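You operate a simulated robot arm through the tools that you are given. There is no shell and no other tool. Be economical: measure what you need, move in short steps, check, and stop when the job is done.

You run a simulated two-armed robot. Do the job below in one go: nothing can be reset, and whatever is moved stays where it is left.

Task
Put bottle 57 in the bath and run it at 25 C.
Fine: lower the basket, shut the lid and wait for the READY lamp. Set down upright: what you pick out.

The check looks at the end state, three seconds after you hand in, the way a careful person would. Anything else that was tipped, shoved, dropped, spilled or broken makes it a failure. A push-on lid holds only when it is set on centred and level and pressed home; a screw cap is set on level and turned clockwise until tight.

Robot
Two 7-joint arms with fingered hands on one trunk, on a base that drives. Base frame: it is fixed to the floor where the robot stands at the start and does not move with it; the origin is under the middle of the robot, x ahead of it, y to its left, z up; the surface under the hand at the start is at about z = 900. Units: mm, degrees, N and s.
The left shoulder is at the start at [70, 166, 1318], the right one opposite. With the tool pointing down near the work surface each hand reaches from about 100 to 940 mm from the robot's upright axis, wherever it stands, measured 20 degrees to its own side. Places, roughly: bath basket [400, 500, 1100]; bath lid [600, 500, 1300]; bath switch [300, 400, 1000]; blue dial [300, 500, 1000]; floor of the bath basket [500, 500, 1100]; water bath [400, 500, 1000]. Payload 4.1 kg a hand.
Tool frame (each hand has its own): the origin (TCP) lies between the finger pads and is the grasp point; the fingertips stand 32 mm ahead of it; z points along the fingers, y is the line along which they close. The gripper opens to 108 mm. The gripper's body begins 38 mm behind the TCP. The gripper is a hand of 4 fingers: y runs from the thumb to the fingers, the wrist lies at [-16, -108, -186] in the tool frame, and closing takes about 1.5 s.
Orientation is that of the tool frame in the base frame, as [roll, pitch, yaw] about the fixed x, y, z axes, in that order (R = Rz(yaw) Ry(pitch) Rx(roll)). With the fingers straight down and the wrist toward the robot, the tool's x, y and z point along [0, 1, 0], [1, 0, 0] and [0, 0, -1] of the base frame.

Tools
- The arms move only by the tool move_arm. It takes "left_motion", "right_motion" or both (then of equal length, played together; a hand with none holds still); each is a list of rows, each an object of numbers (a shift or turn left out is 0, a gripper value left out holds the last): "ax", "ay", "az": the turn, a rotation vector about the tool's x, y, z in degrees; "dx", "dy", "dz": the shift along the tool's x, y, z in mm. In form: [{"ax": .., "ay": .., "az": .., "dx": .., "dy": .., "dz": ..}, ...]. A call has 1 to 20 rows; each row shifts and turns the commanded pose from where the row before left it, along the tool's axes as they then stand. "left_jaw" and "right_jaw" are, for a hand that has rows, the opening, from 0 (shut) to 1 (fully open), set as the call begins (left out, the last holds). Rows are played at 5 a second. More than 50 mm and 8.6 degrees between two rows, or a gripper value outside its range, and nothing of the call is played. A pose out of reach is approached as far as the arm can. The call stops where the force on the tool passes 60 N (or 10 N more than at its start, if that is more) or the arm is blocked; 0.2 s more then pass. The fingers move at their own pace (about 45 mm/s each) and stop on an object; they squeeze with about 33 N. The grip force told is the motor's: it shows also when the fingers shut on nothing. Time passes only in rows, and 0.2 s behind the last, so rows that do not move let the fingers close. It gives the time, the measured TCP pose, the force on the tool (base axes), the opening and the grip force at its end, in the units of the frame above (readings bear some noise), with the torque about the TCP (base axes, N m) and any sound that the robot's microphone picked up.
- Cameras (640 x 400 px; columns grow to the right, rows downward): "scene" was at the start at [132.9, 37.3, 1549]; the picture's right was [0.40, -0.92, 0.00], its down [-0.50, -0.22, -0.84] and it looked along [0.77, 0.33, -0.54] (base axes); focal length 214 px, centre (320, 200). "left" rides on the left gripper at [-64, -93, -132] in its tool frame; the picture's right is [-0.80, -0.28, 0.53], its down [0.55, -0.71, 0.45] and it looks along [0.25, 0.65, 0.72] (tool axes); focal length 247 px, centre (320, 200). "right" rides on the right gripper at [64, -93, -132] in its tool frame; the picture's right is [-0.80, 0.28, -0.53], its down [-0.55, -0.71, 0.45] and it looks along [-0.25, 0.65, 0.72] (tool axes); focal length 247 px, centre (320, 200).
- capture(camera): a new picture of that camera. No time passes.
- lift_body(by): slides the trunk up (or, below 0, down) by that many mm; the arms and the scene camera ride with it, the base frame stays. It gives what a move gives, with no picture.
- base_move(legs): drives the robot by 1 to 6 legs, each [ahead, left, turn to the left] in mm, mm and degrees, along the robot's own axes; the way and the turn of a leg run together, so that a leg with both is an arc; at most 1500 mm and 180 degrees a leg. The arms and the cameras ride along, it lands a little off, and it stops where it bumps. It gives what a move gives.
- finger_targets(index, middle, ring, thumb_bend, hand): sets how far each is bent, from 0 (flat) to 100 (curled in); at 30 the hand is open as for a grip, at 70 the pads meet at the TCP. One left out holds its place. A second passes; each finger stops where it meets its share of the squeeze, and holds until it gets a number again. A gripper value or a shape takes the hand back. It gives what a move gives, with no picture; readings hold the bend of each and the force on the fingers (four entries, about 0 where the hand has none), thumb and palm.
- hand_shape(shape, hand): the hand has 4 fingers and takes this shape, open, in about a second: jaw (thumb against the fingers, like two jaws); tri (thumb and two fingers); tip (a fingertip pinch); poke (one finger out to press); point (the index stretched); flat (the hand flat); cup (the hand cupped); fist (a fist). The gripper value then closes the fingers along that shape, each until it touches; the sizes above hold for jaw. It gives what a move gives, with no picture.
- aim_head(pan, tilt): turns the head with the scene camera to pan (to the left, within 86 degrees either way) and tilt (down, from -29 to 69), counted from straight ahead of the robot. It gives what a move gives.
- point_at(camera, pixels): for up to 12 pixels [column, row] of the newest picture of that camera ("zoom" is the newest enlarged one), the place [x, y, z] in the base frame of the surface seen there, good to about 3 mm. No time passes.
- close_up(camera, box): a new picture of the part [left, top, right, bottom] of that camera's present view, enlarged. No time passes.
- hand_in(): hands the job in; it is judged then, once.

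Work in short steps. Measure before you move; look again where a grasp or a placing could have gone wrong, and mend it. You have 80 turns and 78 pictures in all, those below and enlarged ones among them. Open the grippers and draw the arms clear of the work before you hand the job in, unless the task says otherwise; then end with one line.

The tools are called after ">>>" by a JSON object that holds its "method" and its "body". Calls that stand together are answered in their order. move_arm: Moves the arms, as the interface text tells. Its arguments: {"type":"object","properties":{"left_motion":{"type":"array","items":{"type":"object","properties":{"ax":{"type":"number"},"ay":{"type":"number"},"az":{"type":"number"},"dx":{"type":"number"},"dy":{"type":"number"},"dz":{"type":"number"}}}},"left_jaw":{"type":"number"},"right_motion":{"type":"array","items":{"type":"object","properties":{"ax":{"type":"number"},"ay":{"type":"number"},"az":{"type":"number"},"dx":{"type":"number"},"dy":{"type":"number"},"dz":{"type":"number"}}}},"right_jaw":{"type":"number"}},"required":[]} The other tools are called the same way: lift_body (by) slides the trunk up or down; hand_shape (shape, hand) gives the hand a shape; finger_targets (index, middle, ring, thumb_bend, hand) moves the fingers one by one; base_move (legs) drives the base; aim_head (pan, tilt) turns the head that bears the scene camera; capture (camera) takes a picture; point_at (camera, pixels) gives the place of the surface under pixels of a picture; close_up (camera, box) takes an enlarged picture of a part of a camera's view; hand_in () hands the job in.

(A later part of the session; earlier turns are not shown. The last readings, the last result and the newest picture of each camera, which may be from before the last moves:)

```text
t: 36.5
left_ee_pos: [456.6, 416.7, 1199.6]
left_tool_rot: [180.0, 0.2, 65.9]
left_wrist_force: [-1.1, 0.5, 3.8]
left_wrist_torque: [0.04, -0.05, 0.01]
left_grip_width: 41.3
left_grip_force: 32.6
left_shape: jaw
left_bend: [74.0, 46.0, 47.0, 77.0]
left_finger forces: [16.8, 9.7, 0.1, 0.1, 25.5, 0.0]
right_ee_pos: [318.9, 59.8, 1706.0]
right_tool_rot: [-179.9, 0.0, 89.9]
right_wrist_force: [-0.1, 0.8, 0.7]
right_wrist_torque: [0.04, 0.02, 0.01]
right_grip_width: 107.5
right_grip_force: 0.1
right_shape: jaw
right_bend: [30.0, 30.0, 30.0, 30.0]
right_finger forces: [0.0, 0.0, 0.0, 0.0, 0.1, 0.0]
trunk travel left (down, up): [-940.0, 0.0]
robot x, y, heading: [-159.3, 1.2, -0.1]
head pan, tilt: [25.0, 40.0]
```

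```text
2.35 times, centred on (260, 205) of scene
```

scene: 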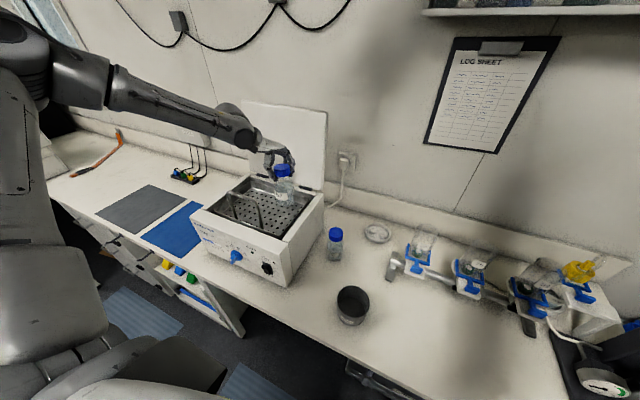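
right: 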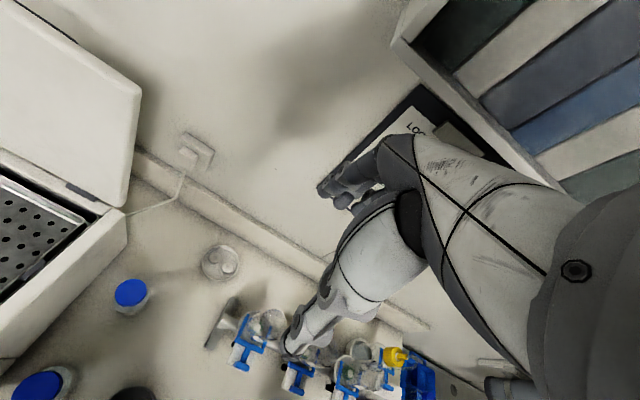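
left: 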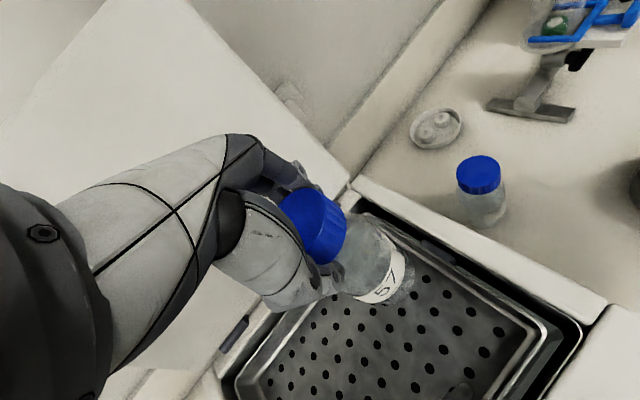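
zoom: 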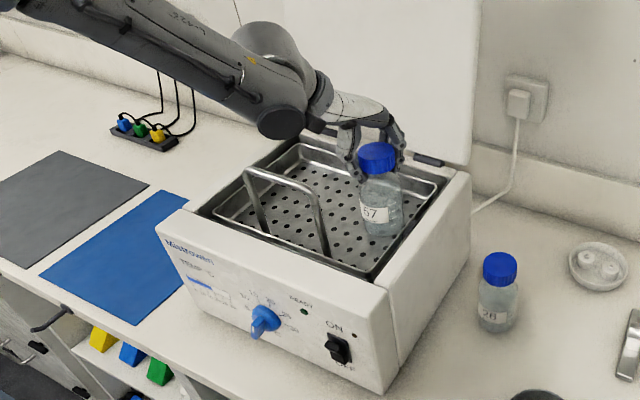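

Force changed from −4 to +4 N: the bottle stands on the basket floor. I open the hand and rise.

>>> {"method": "move_arm", "body": {"left_motion": [{}, {}, {}, {}, {}, {}, {}, {}], "left_jaw": 1}}

>>> {"method": "move_arm", "body": {"left_motion": [{"dz": -10}, {"dz": -30}, {"dz": -40}, {"dz": -40}, {}]}}

>>> {"method": "close_up", "body": {"camera": "scene", "box": [185, 140, 335, 290]}}

>>> {"method": "capture", "body": {"camera": "left"}}

```text
t: 38.3
left_ee_pos: [456.5, 414.8, 1198.5]
left_tool_rot: [-179.9, 0.2, 66.0]
left_wrist_force: [0.2, 0.1, -0.4]
left_wrist_torque: [0.04, 0.0, 0.01]
left_grip_width: 107.6
left_grip_force: 0.1
left_shape: jaw
left_bend: [30.0, 30.0, 30.0, 30.0]
left_finger forces: [0.0, 0.1, 0.0, 0.0, 0.0, 0.0]
right_ee_pos: [319.4, 60.3, 1705.5]
right_tool_rot: [-180.0, 0.0, 89.9]
right_wrist_force: [-0.3, 0.3, -0.1]
right_wrist_torque: [0.0, 0.01, 0.0]
right_grip_width: 107.7
right_grip_force: 0.0
right_shape: jaw
right_bend: [30.0, 30.0, 30.0, 30.0]
right_finger forces: [0.1, 0.0, 0.1, 0.1, 0.1, 0.0]
trunk travel left (down, up): [-940.0, 0.0]
robot x, y, heading: [-166.2, 2.0, -0.0]
head pan, tilt: [25.0, 40.0]
```

```text
t: 39.5
left_ee_pos: [457.5, 415.9, 1318.0]
left_tool_rot: [-179.9, 0.1, 65.9]
left_wrist_force: [0.1, 0.9, -0.5]
left_wrist_torque: [0.0, 0.02, -0.03]
left_grip_width: 107.8
left_grip_force: 0.1
left_shape: jaw
left_bend: [30.0, 30.0, 30.0, 30.0]
left_finger forces: [0.0, 0.1, 0.0, 0.0, 0.0, 0.0]
right_ee_pos: [319.4, 60.1, 1706.0]
right_tool_rot: [-180.0, 0.0, 90.0]
right_wrist_force: [-0.1, 0.0, -0.2]
right_wrist_torque: [-0.01, -0.01, 0.0]
right_grip_width: 107.6
right_grip_force: 0.1
right_shape: jaw
right_bend: [30.0, 30.0, 30.0, 30.0]
right_finger forces: [0.1, 0.0, 0.0, 0.1, 0.0, 0.0]
trunk travel left (down, up): [-940.0, 0.0]
robot x, y, heading: [-159.8, 1.4, -0.2]
head pan, tilt: [25.0, 40.0]
```

```text
2.67 times, centred on (260, 215) of scene
```

zoom: 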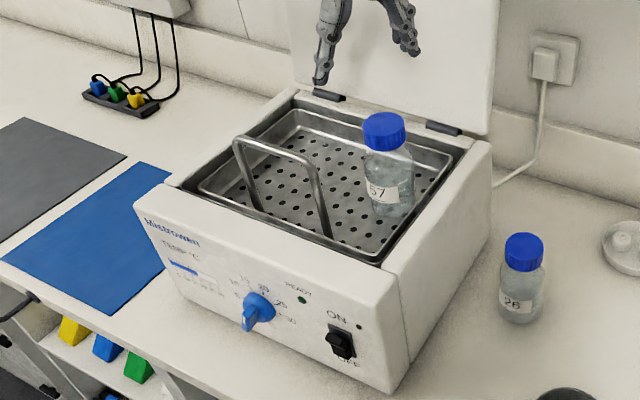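

```text
45 pictures are left
```

left: 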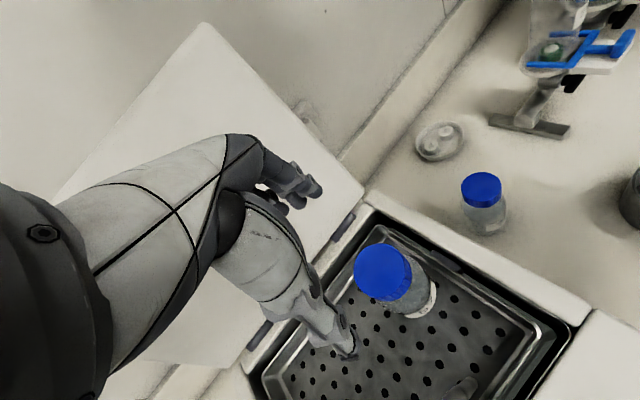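

Bottle 57 stands upright in the basket. I look closer at the side catch near left-image (440,255) before handling the basket.

>>> {"method": "close_up", "body": {"camera": "left", "box": [340, 190, 600, 360]}}

>>> {"method": "point_at", "body": {"camera": "scene", "pixels": [[228, 192], [252, 200], [270, 205], [272, 172], [280, 168]]}}

```text
2.35 times, centred on (470, 275) of left
```

zoom: 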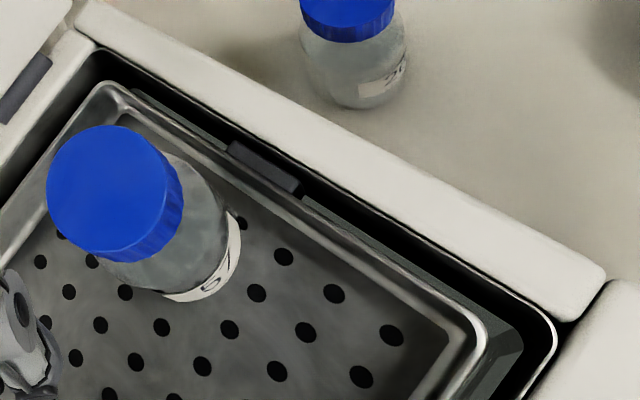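

```text
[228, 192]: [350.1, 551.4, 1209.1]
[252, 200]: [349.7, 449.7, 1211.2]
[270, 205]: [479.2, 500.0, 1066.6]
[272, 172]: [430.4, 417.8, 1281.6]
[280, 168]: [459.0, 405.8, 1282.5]
```

I move the hand above the handle's middle, turning it so the fingers close across the bar.

>>> {"method": "move_arm", "body": {"left_motion": [{"dx": 13.2, "dy": -44.2}, {"dx": 13.2, "dy": -44.2}, {"dx": 13.2, "dy": -44.2}, {"az": -8}, {"az": -8}, {"az": -8}, {"dz": 30}, {}, {}]}}

>>> {"method": "capture", "body": {"camera": "left"}}

>>> {"method": "close_up", "body": {"camera": "scene", "box": [165, 110, 335, 270]}}

```text
t: 41.5
left_ee_pos: [352.4, 505.9, 1286.9]
left_tool_rot: [-179.9, 0.1, 89.8]
left_wrist_force: [0.0, -0.4, -0.3]
left_wrist_torque: [0.03, -0.05, 0.01]
left_grip_width: 108.0
left_grip_force: 0.1
left_shape: jaw
left_bend: [30.0, 30.0, 30.0, 30.0]
left_finger forces: [0.0, 0.1, 0.0, 0.1, 0.0, 0.0]
right_ee_pos: [320.1, 61.1, 1705.0]
right_tool_rot: [179.8, 0.1, 89.9]
right_wrist_force: [-0.4, 0.7, -0.1]
right_wrist_torque: [0.0, -0.03, -0.01]
right_grip_width: 107.6
right_grip_force: 0.1
right_shape: jaw
right_bend: [30.0, 30.0, 30.0, 30.0]
right_finger forces: [0.1, 0.1, 0.0, 0.1, 0.1, 0.0]
trunk travel left (down, up): [-940.0, 0.0]
robot x, y, heading: [-159.2, -0.2, 0.1]
head pan, tilt: [25.0, 40.0]
```

```text
43 pictures are left
```

left: 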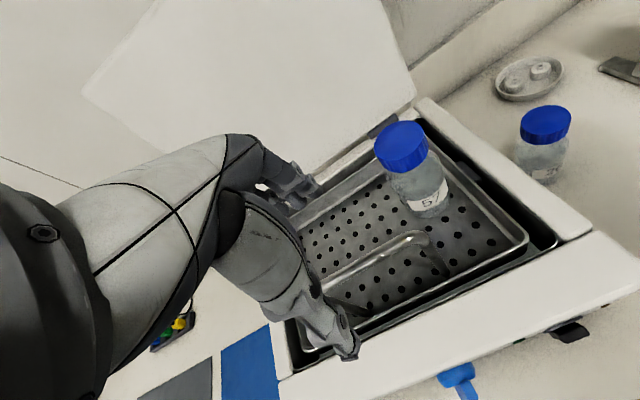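

```text
2.50 times, centred on (250, 190) of scene
```

zoom: 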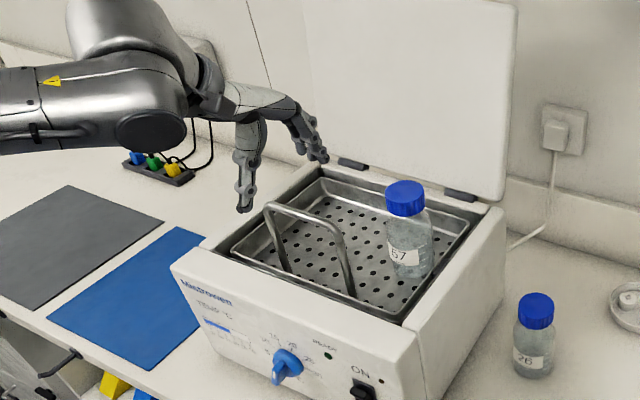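

The bar passes under the open fingers. I descend to z≈1207 and close on it.

>>> {"method": "move_arm", "body": {"left_motion": [{"dz": 20}, {"dz": 20}, {"dz": 20}, {"dz": 20}, {}]}}

>>> {"method": "move_arm", "body": {"left_motion": [{}, {}, {}, {}, {}, {}, {}, {}, {}, {}], "left_jaw": 0}}

>>> {"method": "close_up", "body": {"camera": "scene", "box": [165, 110, 335, 270]}}

```text
t: 42.7
left_ee_pos: [353.5, 505.5, 1208.5]
left_tool_rot: [-179.9, 0.0, 89.8]
left_wrist_force: [0.1, 0.4, 0.2]
left_wrist_torque: [0.0, 0.01, 0.01]
left_grip_width: 107.7
left_grip_force: 0.1
left_shape: jaw
left_bend: [30.0, 30.0, 30.0, 30.0]
left_finger forces: [0.0, 0.0, 0.0, 0.0, 0.0, 0.0]
right_ee_pos: [320.4, 60.5, 1706.1]
right_tool_rot: [180.0, 0.0, 90.0]
right_wrist_force: [0.7, -0.2, 1.3]
right_wrist_torque: [0.03, 0.0, -0.02]
right_grip_width: 107.6
right_grip_force: 0.1
right_shape: jaw
right_bend: [30.0, 30.0, 30.0, 30.0]
right_finger forces: [0.0, 0.0, 0.1, 0.0, 0.0, 0.0]
trunk travel left (down, up): [-940.0, 0.0]
robot x, y, heading: [-162.7, -0.1, 0.1]
head pan, tilt: [25.0, 40.0]
```

```text
t: 44.9
left_ee_pos: [349.6, 506.6, 1208.0]
left_tool_rot: [-179.8, 0.1, 90.0]
left_wrist_force: [-6.9, -0.1, -4.0]
left_wrist_torque: [0.03, -0.03, 0.01]
left_grip_width: 0.1
left_grip_force: 33.1
left_shape: jaw
left_bend: [70.0, 70.0, 70.0, 64.0]
left_finger forces: [2.1, 0.4, 0.1, 0.0, 10.0, 0.0]
right_ee_pos: [318.1, 61.7, 1706.4]
right_tool_rot: [179.9, 0.1, 90.0]
right_wrist_force: [-0.5, 0.6, -0.9]
right_wrist_torque: [-0.03, 0.01, 0.01]
right_grip_width: 107.5
right_grip_force: 0.1
right_shape: jaw
right_bend: [30.0, 30.0, 30.0, 30.0]
right_finger forces: [0.0, 0.1, 0.0, 0.1, 0.1, 0.0]
trunk travel left (down, up): [-940.0, 0.0]
robot x, y, heading: [-162.3, -5.9, -0.1]
head pan, tilt: [25.0, 40.0]
```

```text
2.50 times, centred on (250, 190) of scene
```

zoom: 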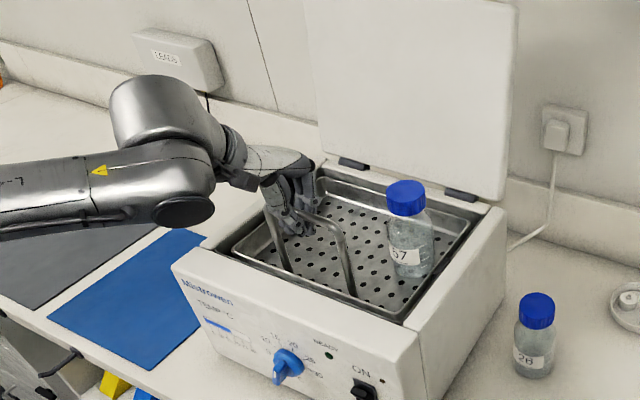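

The fingers have closed around the bar (−7 N side force). I try lowering gently by 15 mm and read the force.

>>> {"method": "move_arm", "body": {"left_motion": [{"dz": 5}, {"dz": 5}, {"dz": 5}, {}, {}]}}

>>> {"method": "close_up", "body": {"camera": "scene", "box": [185, 130, 315, 250]}}

```text
t: 46.1
left_ee_pos: [352.1, 504.9, 1192.9]
left_tool_rot: [-179.8, -0.1, 89.9]
left_wrist_force: [0.1, 0.0, 1.0]
left_wrist_torque: [0.0, -0.01, -0.02]
left_grip_width: 0.0
left_grip_force: 32.8
left_shape: jaw
left_bend: [70.0, 70.0, 70.0, 65.0]
left_finger forces: [0.0, 0.0, 0.0, 0.0, 0.0, 0.0]
right_ee_pos: [321.0, 61.0, 1705.6]
right_tool_rot: [-180.0, 0.0, 90.0]
right_wrist_force: [-0.6, 0.4, 0.9]
right_wrist_torque: [-0.02, 0.01, 0.02]
right_grip_width: 107.6
right_grip_force: 0.0
right_shape: jaw
right_bend: [30.0, 30.0, 30.0, 30.0]
right_finger forces: [0.0, 0.0, 0.0, 0.0, 0.1, 0.0]
trunk travel left (down, up): [-940.0, 0.0]
robot x, y, heading: [-161.2, -0.2, 0.0]
head pan, tilt: [25.0, 40.0]
```

```text
3.33 times, centred on (250, 190) of scene
```

zoom: 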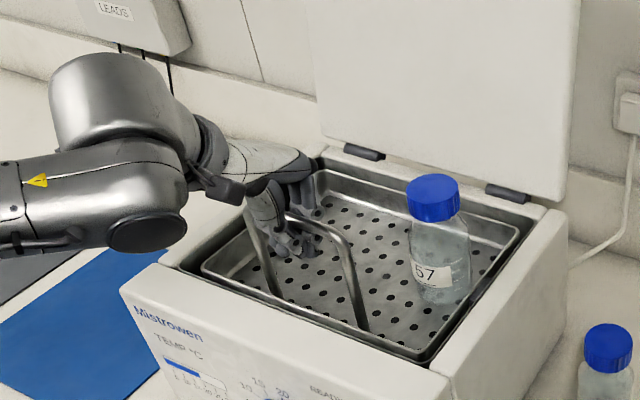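

The bar is now enclosed in the hand. I press further down in small steps, watching the force.

>>> {"method": "move_arm", "body": {"left_motion": [{"dz": 5}, {"dz": 5}, {"dz": 4}, {"dz": 3}, {"dz": 3}, {"dz": 3}, {}]}}

>>> {"method": "close_up", "body": {"camera": "scene", "box": [185, 130, 315, 250]}}

```text
t: 47.7
left_ee_pos: [352.4, 506.3, 1169.5]
left_tool_rot: [-179.9, 0.0, 89.9]
left_wrist_force: [0.0, -0.1, -0.3]
left_wrist_torque: [-0.03, 0.01, -0.02]
left_grip_width: 0.1
left_grip_force: 33.1
left_shape: jaw
left_bend: [70.0, 70.0, 70.0, 65.0]
left_finger forces: [0.0, 0.1, 0.0, 0.0, 0.0, 0.0]
right_ee_pos: [319.4, 59.7, 1705.8]
right_tool_rot: [-179.9, 0.0, 90.0]
right_wrist_force: [-0.2, 0.0, 0.6]
right_wrist_torque: [-0.01, -0.01, -0.01]
right_grip_width: 107.3
right_grip_force: 0.0
right_shape: jaw
right_bend: [30.0, 30.0, 30.0, 30.0]
right_finger forces: [0.0, 0.0, 0.1, 0.1, 0.0, 0.0]
trunk travel left (down, up): [-940.0, 0.0]
robot x, y, heading: [-161.8, 1.0, 0.0]
head pan, tilt: [25.0, 40.0]
```

```text
3.33 times, centred on (250, 190) of scene
```

zoom: 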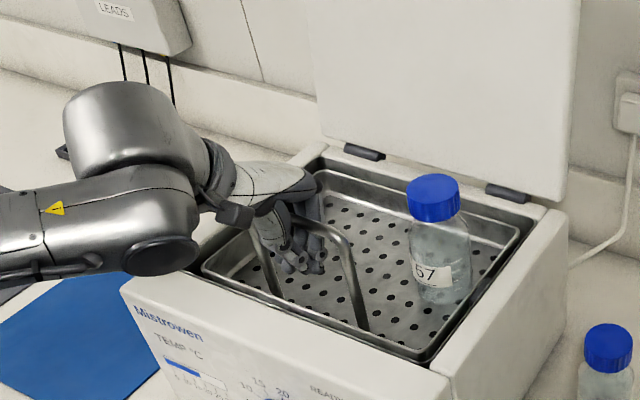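

No contact yet (0 N). I continue down in small steps.

>>> {"method": "move_arm", "body": {"left_motion": [{"dz": 3}, {"dz": 3}, {"dz": 3}, {"dz": 3}, {"dz": 3}, {"dz": 3}, {}]}}

>>> {"method": "close_up", "body": {"camera": "scene", "box": [185, 130, 315, 250]}}

```text
t: 49.3
left_ee_pos: [352.1, 504.7, 1151.3]
left_tool_rot: [-179.9, 0.0, 89.9]
left_wrist_force: [1.5, -0.2, -0.8]
left_wrist_torque: [0.01, 0.0, 0.01]
left_grip_width: 0.0
left_grip_force: 32.9
left_shape: jaw
left_bend: [70.0, 70.0, 70.0, 65.0]
left_finger forces: [0.0, 0.0, 0.0, 0.0, 0.0, 0.0]
right_ee_pos: [319.0, 60.2, 1705.4]
right_tool_rot: [179.9, 0.0, 90.0]
right_wrist_force: [-0.7, 0.1, 0.0]
right_wrist_torque: [0.0, 0.01, 0.0]
right_grip_width: 107.4
right_grip_force: 0.1
right_shape: jaw
right_bend: [30.0, 30.0, 30.0, 30.0]
right_finger forces: [0.0, 0.0, 0.0, 0.0, 0.0, 0.0]
trunk travel left (down, up): [-940.0, 0.0]
robot x, y, heading: [-162.4, -1.5, 0.1]
head pan, tilt: [25.0, 40.0]
```

```text
3.33 times, centred on (250, 190) of scene
```

zoom: 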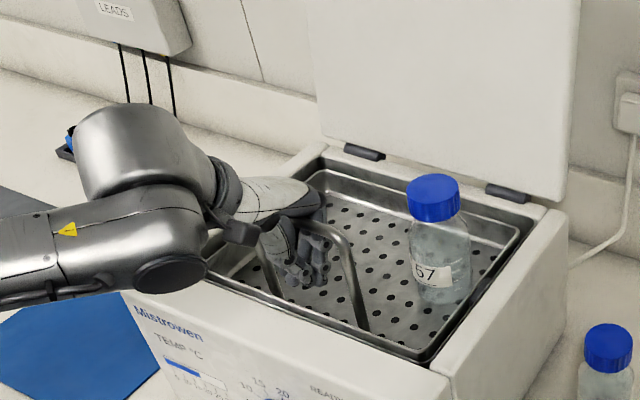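

Still free; I keep going down until the palm meets the bar.

>>> {"method": "move_arm", "body": {"left_motion": [{"dz": 3}, {"dz": 3}, {"dz": 3}, {"dz": 3}, {"dz": 3}, {"dz": 3}, {}]}}

>>> {"method": "close_up", "body": {"camera": "scene", "box": [185, 130, 315, 250]}}

```text
t: 50.9
left_ee_pos: [349.8, 505.3, 1131.9]
left_tool_rot: [-179.5, 0.2, 90.0]
left_wrist_force: [-4.2, -1.0, -7.8]
left_wrist_torque: [0.01, -0.04, -0.01]
left_grip_width: 0.2
left_grip_force: 33.4
left_shape: jaw
left_bend: [70.0, 70.0, 70.0, 65.0]
left_finger forces: [0.2, 0.0, 0.0, 0.1, 7.0, 0.0]
right_ee_pos: [319.8, 60.2, 1705.6]
right_tool_rot: [180.0, 0.0, 90.1]
right_wrist_force: [-1.1, -0.7, -0.2]
right_wrist_torque: [-0.02, 0.03, 0.01]
right_grip_width: 107.5
right_grip_force: 0.1
right_shape: jaw
right_bend: [30.0, 30.0, 30.0, 30.0]
right_finger forces: [0.0, 0.1, 0.0, 0.0, 0.1, 0.1]
trunk travel left (down, up): [-940.0, 0.0]
robot x, y, heading: [-164.5, -1.8, 0.2]
head pan, tilt: [25.0, 40.0]
```

```text
3.33 times, centred on (250, 190) of scene
```

zoom: 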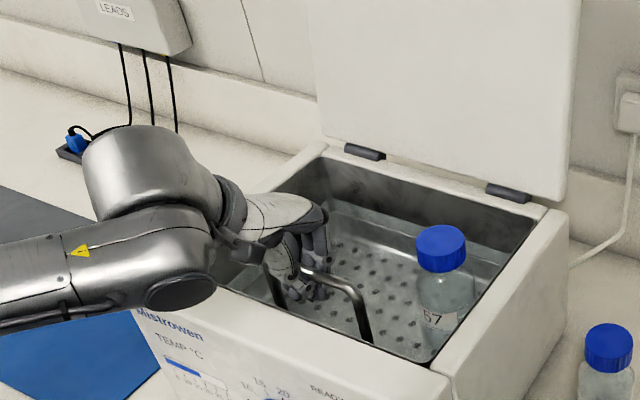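

The basket released and now hangs on the fingers (−8 N), bottle still upright. I lower it slowly until it rests.

>>> {"method": "move_arm", "body": {"left_motion": [{"dz": 4}, {"dz": 4}, {"dz": 4}, {"dz": 4}, {"dz": 4}, {}, {}]}}

>>> {"method": "close_up", "body": {"camera": "scene", "box": [185, 130, 315, 250]}}

```text
t: 52.5
left_ee_pos: [351.0, 506.3, 1114.8]
left_tool_rot: [180.0, 0.1, 89.9]
left_wrist_force: [-10.5, -1.4, -7.6]
left_wrist_torque: [0.04, -0.07, -0.06]
left_grip_width: 0.1
left_grip_force: 33.0
left_shape: jaw
left_bend: [70.0, 70.0, 70.0, 64.0]
left_finger forces: [0.1, 0.0, 0.1, 0.1, 12.1, 0.0]
right_ee_pos: [318.8, 60.7, 1705.9]
right_tool_rot: [179.9, 0.0, 90.0]
right_wrist_force: [0.6, 0.1, -0.1]
right_wrist_torque: [-0.02, 0.0, 0.01]
right_grip_width: 107.6
right_grip_force: 0.0
right_shape: jaw
right_bend: [30.0, 30.0, 30.0, 30.0]
right_finger forces: [0.0, 0.1, 0.0, 0.0, 0.1, 0.0]
trunk travel left (down, up): [-940.0, 0.0]
robot x, y, heading: [-162.9, 2.6, -0.1]
head pan, tilt: [25.0, 40.0]
```

```text
3.33 times, centred on (250, 190) of scene
```

zoom: 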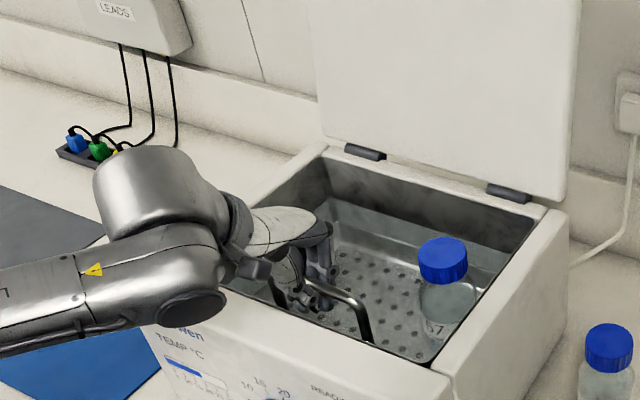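

Continuing down, checking.

>>> {"method": "move_arm", "body": {"left_motion": [{"dz": 4}, {"dz": 4}, {"dz": 4}, {"dz": 4}, {}, {}]}}

>>> {"method": "close_up", "body": {"camera": "scene", "box": [185, 130, 315, 250]}}

```text
t: 53.9
left_ee_pos: [350.6, 505.6, 1098.3]
left_tool_rot: [-180.0, 0.2, 89.9]
left_wrist_force: [-9.1, -0.2, -8.0]
left_wrist_torque: [0.07, -0.08, -0.01]
left_grip_width: 0.1
left_grip_force: 33.4
left_shape: jaw
left_bend: [70.0, 70.0, 70.0, 64.0]
left_finger forces: [0.0, 0.1, 0.0, 0.0, 12.0, 0.1]
right_ee_pos: [319.2, 61.2, 1705.2]
right_tool_rot: [180.0, 0.0, 90.0]
right_wrist_force: [-0.4, -1.0, -0.2]
right_wrist_torque: [0.02, 0.01, 0.0]
right_grip_width: 107.7
right_grip_force: 0.2
right_shape: jaw
right_bend: [30.0, 30.0, 30.0, 30.0]
right_finger forces: [0.0, 0.0, 0.0, 0.1, 0.1, 0.1]
trunk travel left (down, up): [-940.0, 0.0]
robot x, y, heading: [-163.7, 3.2, 0.1]
head pan, tilt: [25.0, 40.0]
```

```text
3.33 times, centred on (250, 190) of scene
```

zoom: 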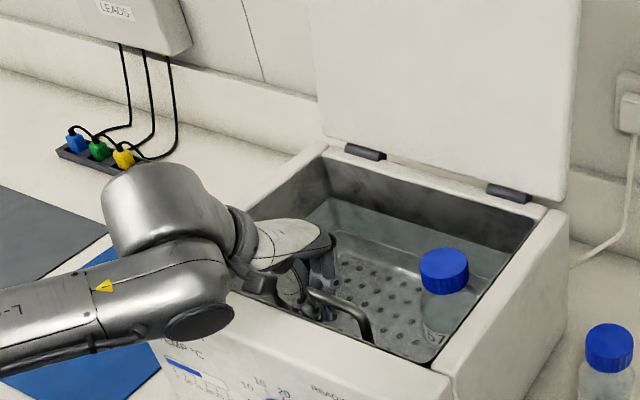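

Still hanging (−8 N). A bit further.

>>> {"method": "move_arm", "body": {"left_motion": [{"dz": 3}, {"dz": 3}, {"dz": 3}, {"dz": 3}, {}, {}]}}

>>> {"method": "close_up", "body": {"camera": "scene", "box": [185, 130, 315, 250]}}

```text
t: 55.3
left_ee_pos: [350.4, 506.4, 1087.5]
left_tool_rot: [-180.0, 0.0, 89.9]
left_wrist_force: [-6.3, 0.8, 1.5]
left_wrist_torque: [-0.02, -0.07, 0.01]
left_grip_width: 0.0
left_grip_force: 33.1
left_shape: jaw
left_bend: [70.0, 70.0, 70.0, 65.0]
left_finger forces: [0.0, 0.1, 0.1, 0.0, 5.1, 0.0]
right_ee_pos: [317.1, 59.2, 1706.1]
right_tool_rot: [179.8, 0.0, 90.0]
right_wrist_force: [-0.5, 0.2, -0.1]
right_wrist_torque: [-0.01, -0.01, -0.01]
right_grip_width: 107.8
right_grip_force: 0.0
right_shape: jaw
right_bend: [30.0, 30.0, 30.0, 30.0]
right_finger forces: [0.0, 0.0, 0.0, 0.1, 0.0, 0.0]
trunk travel left (down, up): [-940.0, 0.0]
robot x, y, heading: [-156.8, 2.4, 0.1]
head pan, tilt: [25.0, 40.0]
```

```text
3.33 times, centred on (250, 190) of scene
```

zoom: 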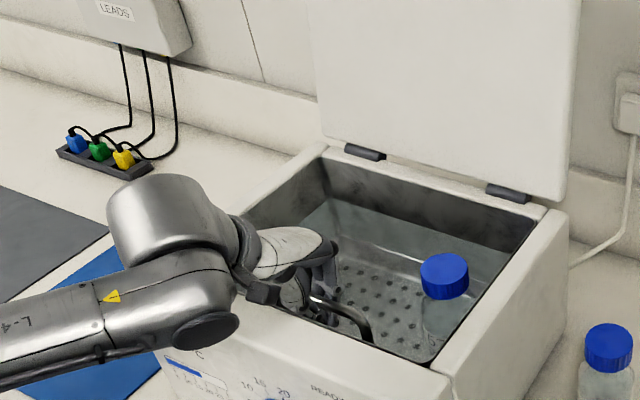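

Basket now rests at the bottom (+1.5 N). I open the hand only partly (the front wall is near) and rise a little.

>>> {"method": "move_arm", "body": {"left_motion": [{}, {}, {}, {}], "left_jaw": 0.28}}

>>> {"method": "move_arm", "body": {"left_motion": [{"dz": -8}, {"dz": -8}, {"dz": -8}, {"dz": -8}, {}]}}

>>> {"method": "close_up", "body": {"camera": "scene", "box": [185, 130, 315, 250]}}

```text
t: 56.3
left_ee_pos: [358.6, 504.0, 1089.0]
left_tool_rot: [179.9, -0.1, 89.9]
left_wrist_force: [35.7, 7.8, 32.9]
left_wrist_torque: [-0.24, 2.26, -0.27]
left_grip_width: 23.8
left_grip_force: 0.0
left_shape: jaw
left_bend: [74.0, 55.0, 53.0, 75.0]
left_finger forces: [0.1, 0.1, 0.0, 0.0, 48.9, 0.0]
right_ee_pos: [326.0, 57.6, 1704.5]
right_tool_rot: [-179.8, 0.0, 90.0]
right_wrist_force: [0.5, -0.2, 0.7]
right_wrist_torque: [-0.02, 0.01, 0.03]
right_grip_width: 107.7
right_grip_force: 0.0
right_shape: jaw
right_bend: [30.0, 30.0, 30.0, 30.0]
right_finger forces: [0.0, 0.1, 0.0, 0.0, 0.1, 0.0]
trunk travel left (down, up): [-940.0, 0.0]
robot x, y, heading: [-158.1, -1.2, 0.2]
head pan, tilt: [25.0, 40.0]
```

```text
t: 57.5
left_ee_pos: [352.3, 505.2, 1117.2]
left_tool_rot: [-179.7, 0.0, 90.0]
left_wrist_force: [8.6, 0.6, -0.4]
left_wrist_torque: [0.0, -0.07, -0.01]
left_grip_width: 26.6
left_grip_force: 0.1
left_shape: jaw
left_bend: [74.0, 55.0, 53.0, 78.0]
left_finger forces: [0.0, 0.0, 0.0, 0.1, 7.5, 0.0]
right_ee_pos: [322.0, 59.4, 1704.8]
right_tool_rot: [-179.8, 0.0, 90.0]
right_wrist_force: [-0.4, -0.1, 0.2]
right_wrist_torque: [-0.01, 0.01, 0.02]
right_grip_width: 107.7
right_grip_force: 0.1
right_shape: jaw
right_bend: [30.0, 30.0, 30.0, 30.0]
right_finger forces: [0.0, 0.0, 0.1, 0.0, 0.1, 0.0]
trunk travel left (down, up): [-940.0, 0.0]
robot x, y, heading: [-162.4, -2.4, 0.2]
head pan, tilt: [25.0, 40.0]
```

```text
3.33 times, centred on (250, 190) of scene
```

zoom: 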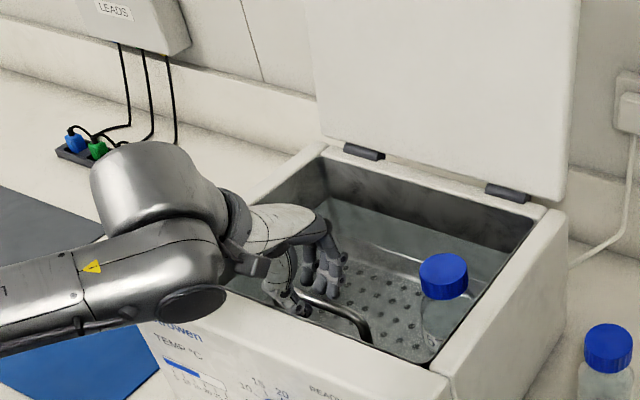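

Thumb is freeing and the basket stays down. I rise clear in steps.

>>> {"method": "move_arm", "body": {"left_motion": [{"dy": 3, "dz": -8}, {"dz": -10}, {"dz": -20}, {"dz": -40}, {"dz": -45}, {"dz": -45}, {"dz": -45}, {}]}}

>>> {"method": "capture", "body": {"camera": "scene"}}

>>> {"method": "close_up", "body": {"camera": "scene", "box": [185, 110, 335, 270]}}

```text
t: 59.3
left_ee_pos: [354.3, 506.3, 1331.6]
left_tool_rot: [-179.8, 0.0, 89.9]
left_wrist_force: [0.2, 0.6, 0.1]
left_wrist_torque: [-0.02, 0.02, 0.04]
left_grip_width: 30.0
left_grip_force: 0.1
left_shape: jaw
left_bend: [74.0, 55.0, 53.0, 74.0]
left_finger forces: [0.0, 0.0, 0.0, 0.1, 0.1, 0.1]
right_ee_pos: [319.3, 59.1, 1706.3]
right_tool_rot: [-180.0, 0.0, 90.0]
right_wrist_force: [-1.2, 0.1, 1.6]
right_wrist_torque: [0.0, 0.0, -0.01]
right_grip_width: 107.8
right_grip_force: 0.0
right_shape: jaw
right_bend: [30.0, 30.0, 30.0, 30.0]
right_finger forces: [0.0, 0.0, 0.0, 0.0, 0.0, 0.0]
trunk travel left (down, up): [-940.0, 0.0]
robot x, y, heading: [-162.6, 0.3, 0.0]
head pan, tilt: [25.0, 40.0]
```

```text
32 pictures are left
```

scene: 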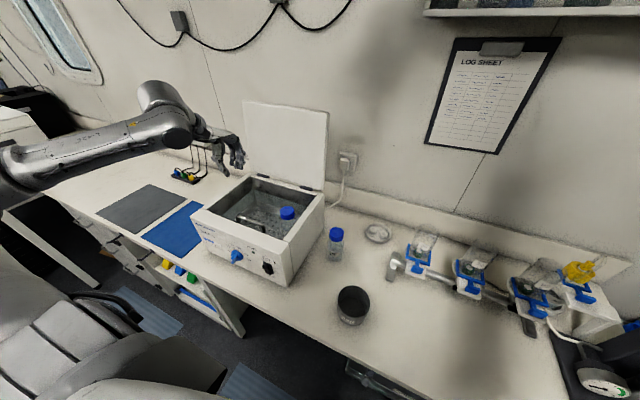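

```text
2.50 times, centred on (260, 190) of scene
```

zoom: 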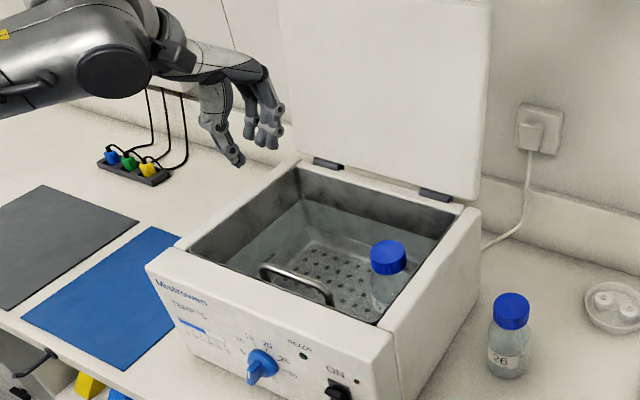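

Basket is down in the water, bottle upright. I measure cap, handle and the lid's edges.

>>> {"method": "point_at", "body": {"camera": "zoom", "pixels": [[388, 250], [297, 278], [430, 193], [325, 160], [486, 20], [470, 190], [300, 20], [390, 90], [480, 215], [390, 332], [160, 255]]}}

>>> {"method": "point_at", "body": {"camera": "scene", "pixels": [[244, 104], [285, 109], [326, 115], [324, 150], [243, 125]]}}

```text
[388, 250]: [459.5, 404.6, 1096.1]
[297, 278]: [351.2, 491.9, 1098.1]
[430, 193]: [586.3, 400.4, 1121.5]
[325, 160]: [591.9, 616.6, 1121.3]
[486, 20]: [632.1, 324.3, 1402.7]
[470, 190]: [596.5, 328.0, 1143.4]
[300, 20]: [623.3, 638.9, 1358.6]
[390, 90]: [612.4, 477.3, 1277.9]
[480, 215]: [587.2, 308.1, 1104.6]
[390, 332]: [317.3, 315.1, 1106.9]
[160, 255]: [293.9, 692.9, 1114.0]
```

```text
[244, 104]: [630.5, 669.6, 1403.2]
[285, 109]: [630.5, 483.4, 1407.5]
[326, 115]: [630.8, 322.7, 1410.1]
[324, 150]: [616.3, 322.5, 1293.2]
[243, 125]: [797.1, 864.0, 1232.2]
```

Cap top 1096 and handle 1098 are below the 1112 rim, so the lid can shut. Lid: hinge ≈(588,1121), top edge ≈(630–655, y 322–670, z 1408). I raise the hand and drive forward 120 mm to straddle the lid's top edge.

>>> {"method": "move_arm", "body": {"left_motion": [{"dz": -45}, {"dz": -45}, {"dz": -45}, {"dz": -35}, {}], "left_jaw": 0.9}}

>>> {"method": "base_move", "body": {"legs": [[120, 0, 0]]}}

>>> {"method": "move_arm", "body": {"left_motion": [{"dy": 42}, {"dy": 42}, {"dy": 42}, {"dy": 42}, {}]}}

>>> {"method": "capture", "body": {"camera": "scene"}}

>>> {"method": "capture", "body": {"camera": "left"}}

```text
t: 60.5
left_ee_pos: [354.3, 504.3, 1501.8]
left_tool_rot: [180.0, 0.1, 90.0]
left_wrist_force: [0.3, 0.5, 0.5]
left_wrist_torque: [0.03, 0.03, 0.0]
left_grip_width: 97.3
left_grip_force: 0.1
left_shape: jaw
left_bend: [26.0, 32.0, 31.0, 44.0]
left_finger forces: [0.1, 0.0, 0.1, 0.0, 0.0, 0.1]
right_ee_pos: [320.0, 60.0, 1705.6]
right_tool_rot: [-179.9, 0.0, 90.0]
right_wrist_force: [-0.8, 0.4, 0.7]
right_wrist_torque: [0.0, -0.02, 0.03]
right_grip_width: 107.7
right_grip_force: 0.0
right_shape: jaw
right_bend: [30.0, 30.0, 30.0, 30.0]
right_finger forces: [0.0, 0.0, 0.1, 0.0, 0.0, 0.0]
trunk travel left (down, up): [-940.0, 0.0]
robot x, y, heading: [-163.9, 5.9, -0.1]
head pan, tilt: [25.0, 40.0]
```

```text
t: 61.7
left_ee_pos: [469.2, 504.6, 1503.4]
left_tool_rot: [179.9, 0.0, 89.8]
left_wrist_force: [0.3, 0.4, 0.4]
left_wrist_torque: [0.0, -0.02, 0.0]
left_grip_width: 97.2
left_grip_force: 0.0
left_shape: jaw
left_bend: [26.0, 32.0, 31.0, 44.0]
left_finger forces: [0.0, 0.0, 0.0, 0.0, 0.0, 0.0]
right_ee_pos: [433.0, 59.5, 1707.9]
right_tool_rot: [179.7, 0.0, 89.9]
right_wrist_force: [0.3, 0.3, 0.3]
right_wrist_torque: [0.01, -0.03, 0.03]
right_grip_width: 107.6
right_grip_force: 0.1
right_shape: jaw
right_bend: [30.0, 30.0, 30.0, 30.0]
right_finger forces: [0.1, 0.0, 0.1, 0.1, 0.0, 0.1]
trunk travel left (down, up): [-940.0, 0.0]
robot x, y, heading: [-44.7, -0.1, 0.3]
head pan, tilt: [25.0, 40.0]
```

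```text
t: 62.9
left_ee_pos: [642.5, 502.5, 1502.5]
left_tool_rot: [179.9, 0.0, 89.9]
left_wrist_force: [-0.1, 0.0, 0.1]
left_wrist_torque: [-0.02, -0.03, -0.01]
left_grip_width: 97.3
left_grip_force: 0.1
left_shape: jaw
left_bend: [26.0, 32.0, 31.0, 44.0]
left_finger forces: [0.0, 0.0, 0.1, 0.0, 0.0, 0.0]
right_ee_pos: [437.0, 58.7, 1706.4]
right_tool_rot: [179.8, -0.2, 89.9]
right_wrist_force: [-0.8, -0.4, -0.3]
right_wrist_torque: [0.02, -0.01, -0.02]
right_grip_width: 107.6
right_grip_force: 0.0
right_shape: jaw
right_bend: [30.0, 30.0, 30.0, 30.0]
right_finger forces: [0.0, 0.1, 0.1, 0.0, 0.1, 0.0]
trunk travel left (down, up): [-940.0, 0.0]
robot x, y, heading: [-42.8, -1.4, -0.0]
head pan, tilt: [25.0, 40.0]
```

```text
30 pictures are left
```

scene: 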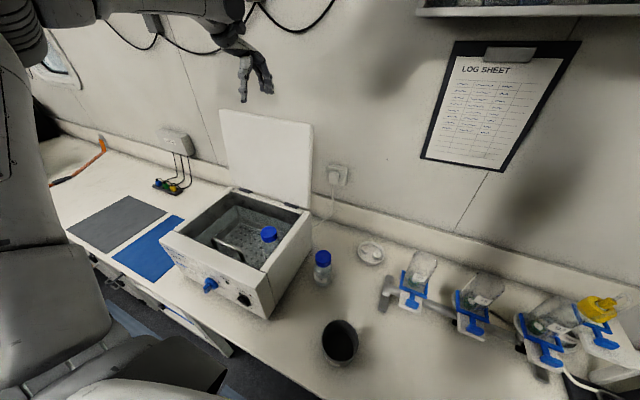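

```text
29 pictures are left
```

left: 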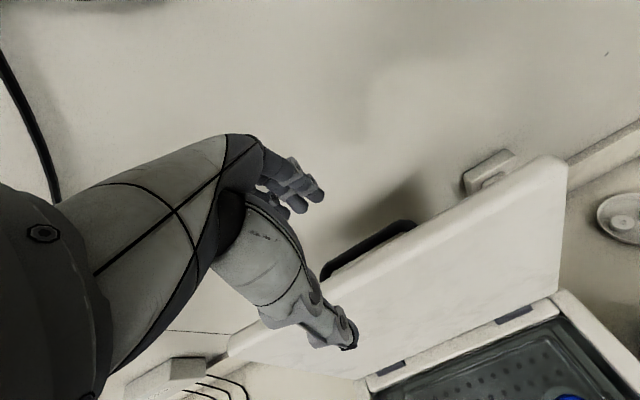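

There's a dark grip at (370,245) on the lid's outer face near its top. I measure it and the top edge.

>>> {"method": "point_at", "body": {"camera": "left", "pixels": [[340, 265], [370, 243], [405, 224], [330, 278], [412, 230], [480, 195], [470, 208], [555, 160], [563, 175], [490, 172]]}}

>>> {"method": "close_up", "body": {"camera": "left", "box": [300, 140, 600, 340]}}

```text
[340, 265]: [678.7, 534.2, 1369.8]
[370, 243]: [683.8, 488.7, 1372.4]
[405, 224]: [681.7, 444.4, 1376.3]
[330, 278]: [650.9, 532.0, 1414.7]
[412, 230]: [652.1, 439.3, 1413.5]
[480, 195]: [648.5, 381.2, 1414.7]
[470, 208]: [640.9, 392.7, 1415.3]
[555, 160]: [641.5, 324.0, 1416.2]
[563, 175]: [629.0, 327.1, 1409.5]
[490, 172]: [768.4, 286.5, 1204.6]
```

```text
2.00 times, centred on (450, 240) of left
```

zoom: 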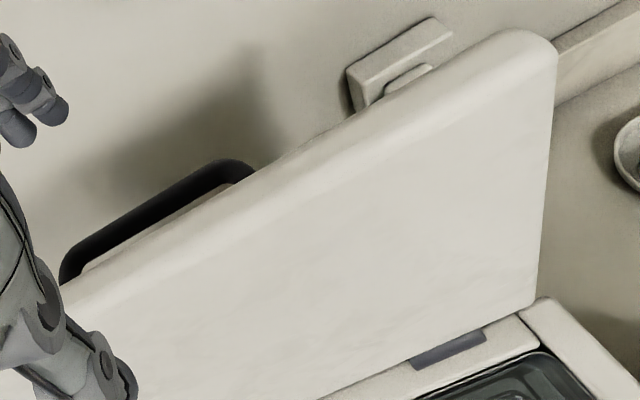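

The lid's grip bar is at x≈682, z≈1372, y 440–540. I straddle lid and bar with the open hand (thumb in front, fingers behind), then pull forward gently.

>>> {"method": "move_arm", "body": {"left_motion": [{"dy": 10, "dx": -6}, {"dy": 10, "dx": -6}, {"dz": 25}, {"dz": 25}, {"dz": 25}, {"dz": 25}, {}], "left_jaw": 1}}

>>> {"method": "capture", "body": {"camera": "left"}}

```text
t: 64.5
left_ee_pos: [661.0, 493.9, 1400.8]
left_tool_rot: [-179.8, 0.2, 89.9]
left_wrist_force: [0.3, -0.4, -0.7]
left_wrist_torque: [0.04, 0.0, 0.0]
left_grip_width: 107.8
left_grip_force: 0.1
left_shape: jaw
left_bend: [30.0, 30.0, 30.0, 30.0]
left_finger forces: [0.1, 0.1, 0.0, 0.0, 0.1, 0.0]
right_ee_pos: [438.7, 60.1, 1706.7]
right_tool_rot: [179.9, 0.0, 90.1]
right_wrist_force: [-0.4, 0.2, 0.0]
right_wrist_torque: [0.0, -0.01, 0.01]
right_grip_width: 107.2
right_grip_force: 0.0
right_shape: jaw
right_bend: [30.0, 30.0, 30.0, 30.0]
right_finger forces: [0.0, 0.0, 0.0, 0.0, 0.0, 0.0]
trunk travel left (down, up): [-940.0, 0.0]
robot x, y, heading: [-39.9, -1.0, 0.0]
head pan, tilt: [25.0, 40.0]
```

```text
27 pictures are left
```

left: 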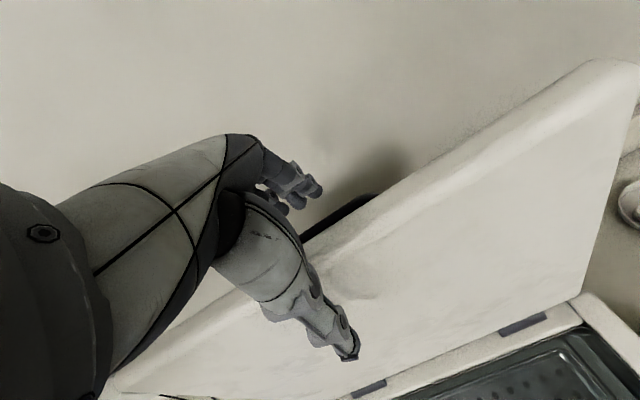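

Straddled as planned. I pull forward ~110 mm in small rows.

>>> {"method": "move_arm", "body": {"left_motion": [{"dy": -12}, {"dy": -12}, {"dy": -12}, {"dy": -12}, {"dy": -12}, {"dy": -12}, {"dy": -12}, {"dy": -12}, {"dy": -12}, {}, {}]}}

>>> {"method": "capture", "body": {"camera": "scene"}}

```text
t: 66.9
left_ee_pos: [554.2, 492.5, 1399.7]
left_tool_rot: [-179.8, -0.1, 89.9]
left_wrist_force: [0.5, 0.5, -0.7]
left_wrist_torque: [-0.02, -0.05, 0.0]
left_grip_width: 107.7
left_grip_force: 0.0
left_shape: jaw
left_bend: [30.0, 30.0, 30.0, 30.0]
left_finger forces: [0.8, 0.0, 0.0, 0.0, 0.0, 0.1]
right_ee_pos: [441.1, 60.7, 1706.2]
right_tool_rot: [180.0, 0.0, 89.9]
right_wrist_force: [-0.2, 0.6, 0.5]
right_wrist_torque: [-0.01, 0.02, 0.01]
right_grip_width: 107.4
right_grip_force: 0.1
right_shape: jaw
right_bend: [30.0, 30.0, 30.0, 30.0]
right_finger forces: [0.0, 0.0, 0.0, 0.0, 0.0, 0.1]
trunk travel left (down, up): [-940.0, 0.0]
robot x, y, heading: [-42.8, -0.1, -0.1]
head pan, tilt: [25.0, 40.0]
```

```text
26 pictures are left
```

scene: 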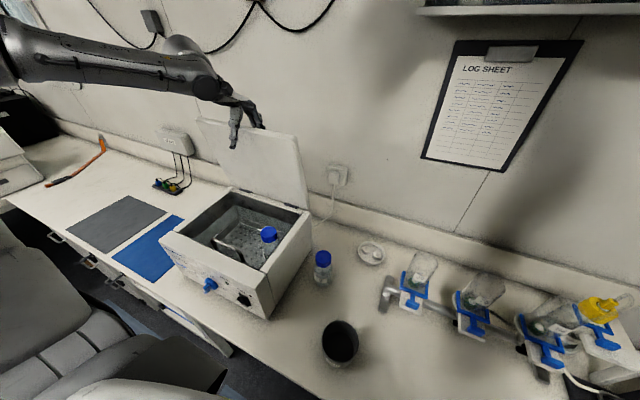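

The lid holds where it is put (finger force only 0.8 N). I continue along the lid's arc.

>>> {"method": "move_arm", "body": {"left_motion": [{"dy": -21.1}, {"dy": -18.6, "dz": 1.3}, {"dy": -18.5, "dz": 2.6}, {"dy": -18.3, "dz": 3.9}, {"dy": -18, "dz": 5.1}, {"dy": -17.6, "dz": 6.4}, {"dy": -17.1, "dz": 7.6}, {"dy": -16.5, "dz": 8.8}, {"dy": -15.9, "dz": 9.9}, {}, {}]}}

>>> {"method": "capture", "body": {"camera": "scene"}}

```text
t: 69.3
left_ee_pos: [393.2, 492.8, 1354.7]
left_tool_rot: [-179.7, 0.1, 90.0]
left_wrist_force: [0.4, 0.1, -0.3]
left_wrist_torque: [0.0, 0.03, -0.02]
left_grip_width: 107.8
left_grip_force: 0.1
left_shape: jaw
left_bend: [30.0, 30.0, 30.0, 30.0]
left_finger forces: [0.0, 0.0, 0.1, 0.0, 0.0, 0.0]
right_ee_pos: [440.0, 60.6, 1707.1]
right_tool_rot: [180.0, 0.0, 90.1]
right_wrist_force: [-0.2, -0.3, 0.7]
right_wrist_torque: [0.01, 0.01, 0.02]
right_grip_width: 107.6
right_grip_force: 0.0
right_shape: jaw
right_bend: [30.0, 30.0, 30.0, 30.0]
right_finger forces: [0.1, 0.1, 0.0, 0.0, 0.1, 0.1]
trunk travel left (down, up): [-940.0, 0.0]
robot x, y, heading: [-38.0, 0.7, 0.2]
head pan, tilt: [25.0, 40.0]
```

```text
25 pictures are left
```

scene: 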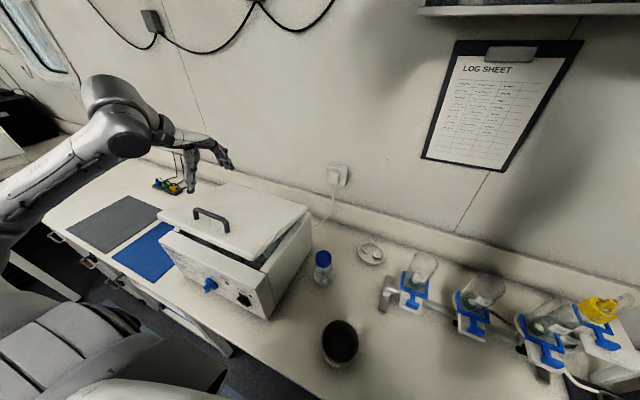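

The lid swings down on its own and is nearly shut. I wait a second and check.

>>> {"method": "move_arm", "body": {"left_motion": [{}, {}, {}, {}, {}, {}, {}, {}]}}

>>> {"method": "close_up", "body": {"camera": "scene", "box": [145, 160, 325, 330]}}

```text
t: 71.1
left_ee_pos: [391.8, 492.5, 1355.8]
left_tool_rot: [-179.8, 0.0, 89.9]
left_wrist_force: [0.8, -0.8, 0.3]
left_wrist_torque: [0.03, -0.01, -0.02]
left_grip_width: 107.7
left_grip_force: 0.1
left_shape: jaw
left_bend: [30.0, 30.0, 30.0, 30.0]
left_finger forces: [0.1, 0.1, 0.0, 0.0, 0.0, 0.0]
right_ee_pos: [439.0, 60.5, 1706.5]
right_tool_rot: [180.0, 0.0, 90.1]
right_wrist_force: [0.4, -0.5, 0.0]
right_wrist_torque: [0.02, 0.02, 0.04]
right_grip_width: 107.7
right_grip_force: 0.0
right_shape: jaw
right_bend: [30.0, 30.0, 30.0, 30.0]
right_finger forces: [0.1, 0.1, 0.0, 0.0, 0.0, 0.0]
trunk travel left (down, up): [-940.0, 0.0]
robot x, y, heading: [-46.3, -0.6, -0.0]
head pan, tilt: [25.0, 40.0]
```

```text
2.35 times, centred on (235, 245) of scene
```

zoom: 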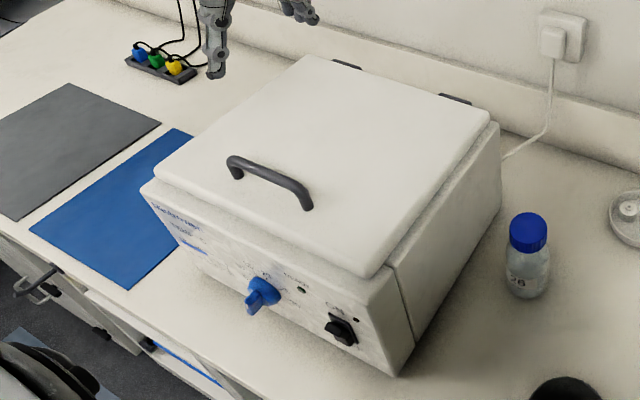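

Lid is shut flat. Next the dial: I back off and lower the trunk to view the panel straight on.

>>> {"method": "base_move", "body": {"legs": [[-380, 0, 0]]}}

>>> {"method": "lift_body", "body": {"by": -380}}

>>> {"method": "aim_head", "body": {"pan": 38, "tilt": 20}}

>>> {"method": "capture", "body": {"camera": "scene"}}

```text
t: 73.5
left_ee_pos: [15.7, 491.9, 1353.5]
left_tool_rot: [-179.7, 0.0, 89.8]
left_wrist_force: [0.1, -0.6, 1.0]
left_wrist_torque: [0.0, 0.08, 0.01]
left_grip_width: 108.0
left_grip_force: 0.0
left_shape: jaw
left_bend: [30.0, 30.0, 30.0, 30.0]
left_finger forces: [0.0, 0.0, 0.1, 0.0, 0.1, 0.0]
right_ee_pos: [63.5, 60.3, 1705.5]
right_tool_rot: [-179.9, 0.0, 90.0]
right_wrist_force: [1.0, 0.2, -0.8]
right_wrist_torque: [-0.03, 0.03, 0.0]
right_grip_width: 107.7
right_grip_force: 0.0
right_shape: jaw
right_bend: [30.0, 30.0, 30.0, 30.0]
right_finger forces: [0.1, 0.1, 0.0, 0.0, 0.0, 0.0]
trunk travel left (down, up): [-940.0, 0.0]
robot x, y, heading: [-423.9, -1.2, 0.1]
head pan, tilt: [25.0, 40.0]
```

```text
t: 77.2
left_ee_pos: [12.7, 492.2, 975.6]
left_tool_rot: [-179.9, 0.0, 89.8]
left_wrist_force: [-0.3, 0.3, -0.2]
left_wrist_torque: [0.01, 0.02, 0.04]
left_grip_width: 108.0
left_grip_force: 0.1
left_shape: jaw
left_bend: [30.0, 30.0, 30.0, 30.0]
left_finger forces: [0.1, 0.1, 0.0, 0.0, 0.1, 0.1]
right_ee_pos: [59.1, 60.6, 1326.1]
right_tool_rot: [-180.0, 0.0, 89.9]
right_wrist_force: [0.2, 0.3, 0.1]
right_wrist_torque: [-0.02, 0.01, -0.03]
right_grip_width: 107.4
right_grip_force: 0.1
right_shape: jaw
right_bend: [30.0, 30.0, 30.0, 30.0]
right_finger forces: [0.0, 0.0, 0.0, 0.1, 0.2, 0.0]
trunk travel left (down, up): [-560.0, 380.0]
robot x, y, heading: [-425.1, 1.7, -0.2]
head pan, tilt: [25.0, 40.0]
```

```text
t: 78.0
left_ee_pos: [12.6, 492.8, 974.7]
left_tool_rot: [-180.0, -0.1, 89.8]
left_wrist_force: [0.2, 0.7, 0.2]
left_wrist_torque: [0.01, 0.0, 0.01]
left_grip_width: 107.8
left_grip_force: 0.0
left_shape: jaw
left_bend: [30.0, 30.0, 30.0, 30.0]
left_finger forces: [0.0, 0.0, 0.0, 0.0, 0.1, 0.0]
right_ee_pos: [59.4, 60.2, 1326.0]
right_tool_rot: [180.0, 0.1, 89.9]
right_wrist_force: [-0.4, -0.5, -0.2]
right_wrist_torque: [-0.01, -0.02, -0.01]
right_grip_width: 107.8
right_grip_force: 0.1
right_shape: jaw
right_bend: [30.0, 30.0, 30.0, 30.0]
right_finger forces: [0.0, 0.0, 0.0, 0.1, 0.0, 0.0]
trunk travel left (down, up): [-560.0, 380.0]
robot x, y, heading: [-422.6, 1.0, -0.0]
head pan, tilt: [38.0, 20.0]
```

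```text
23 pictures are left
```

scene: 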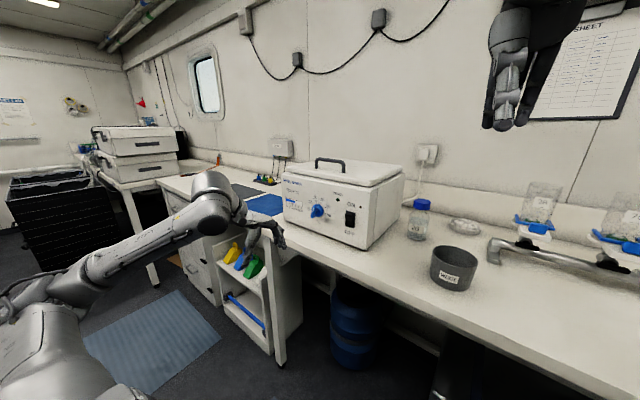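

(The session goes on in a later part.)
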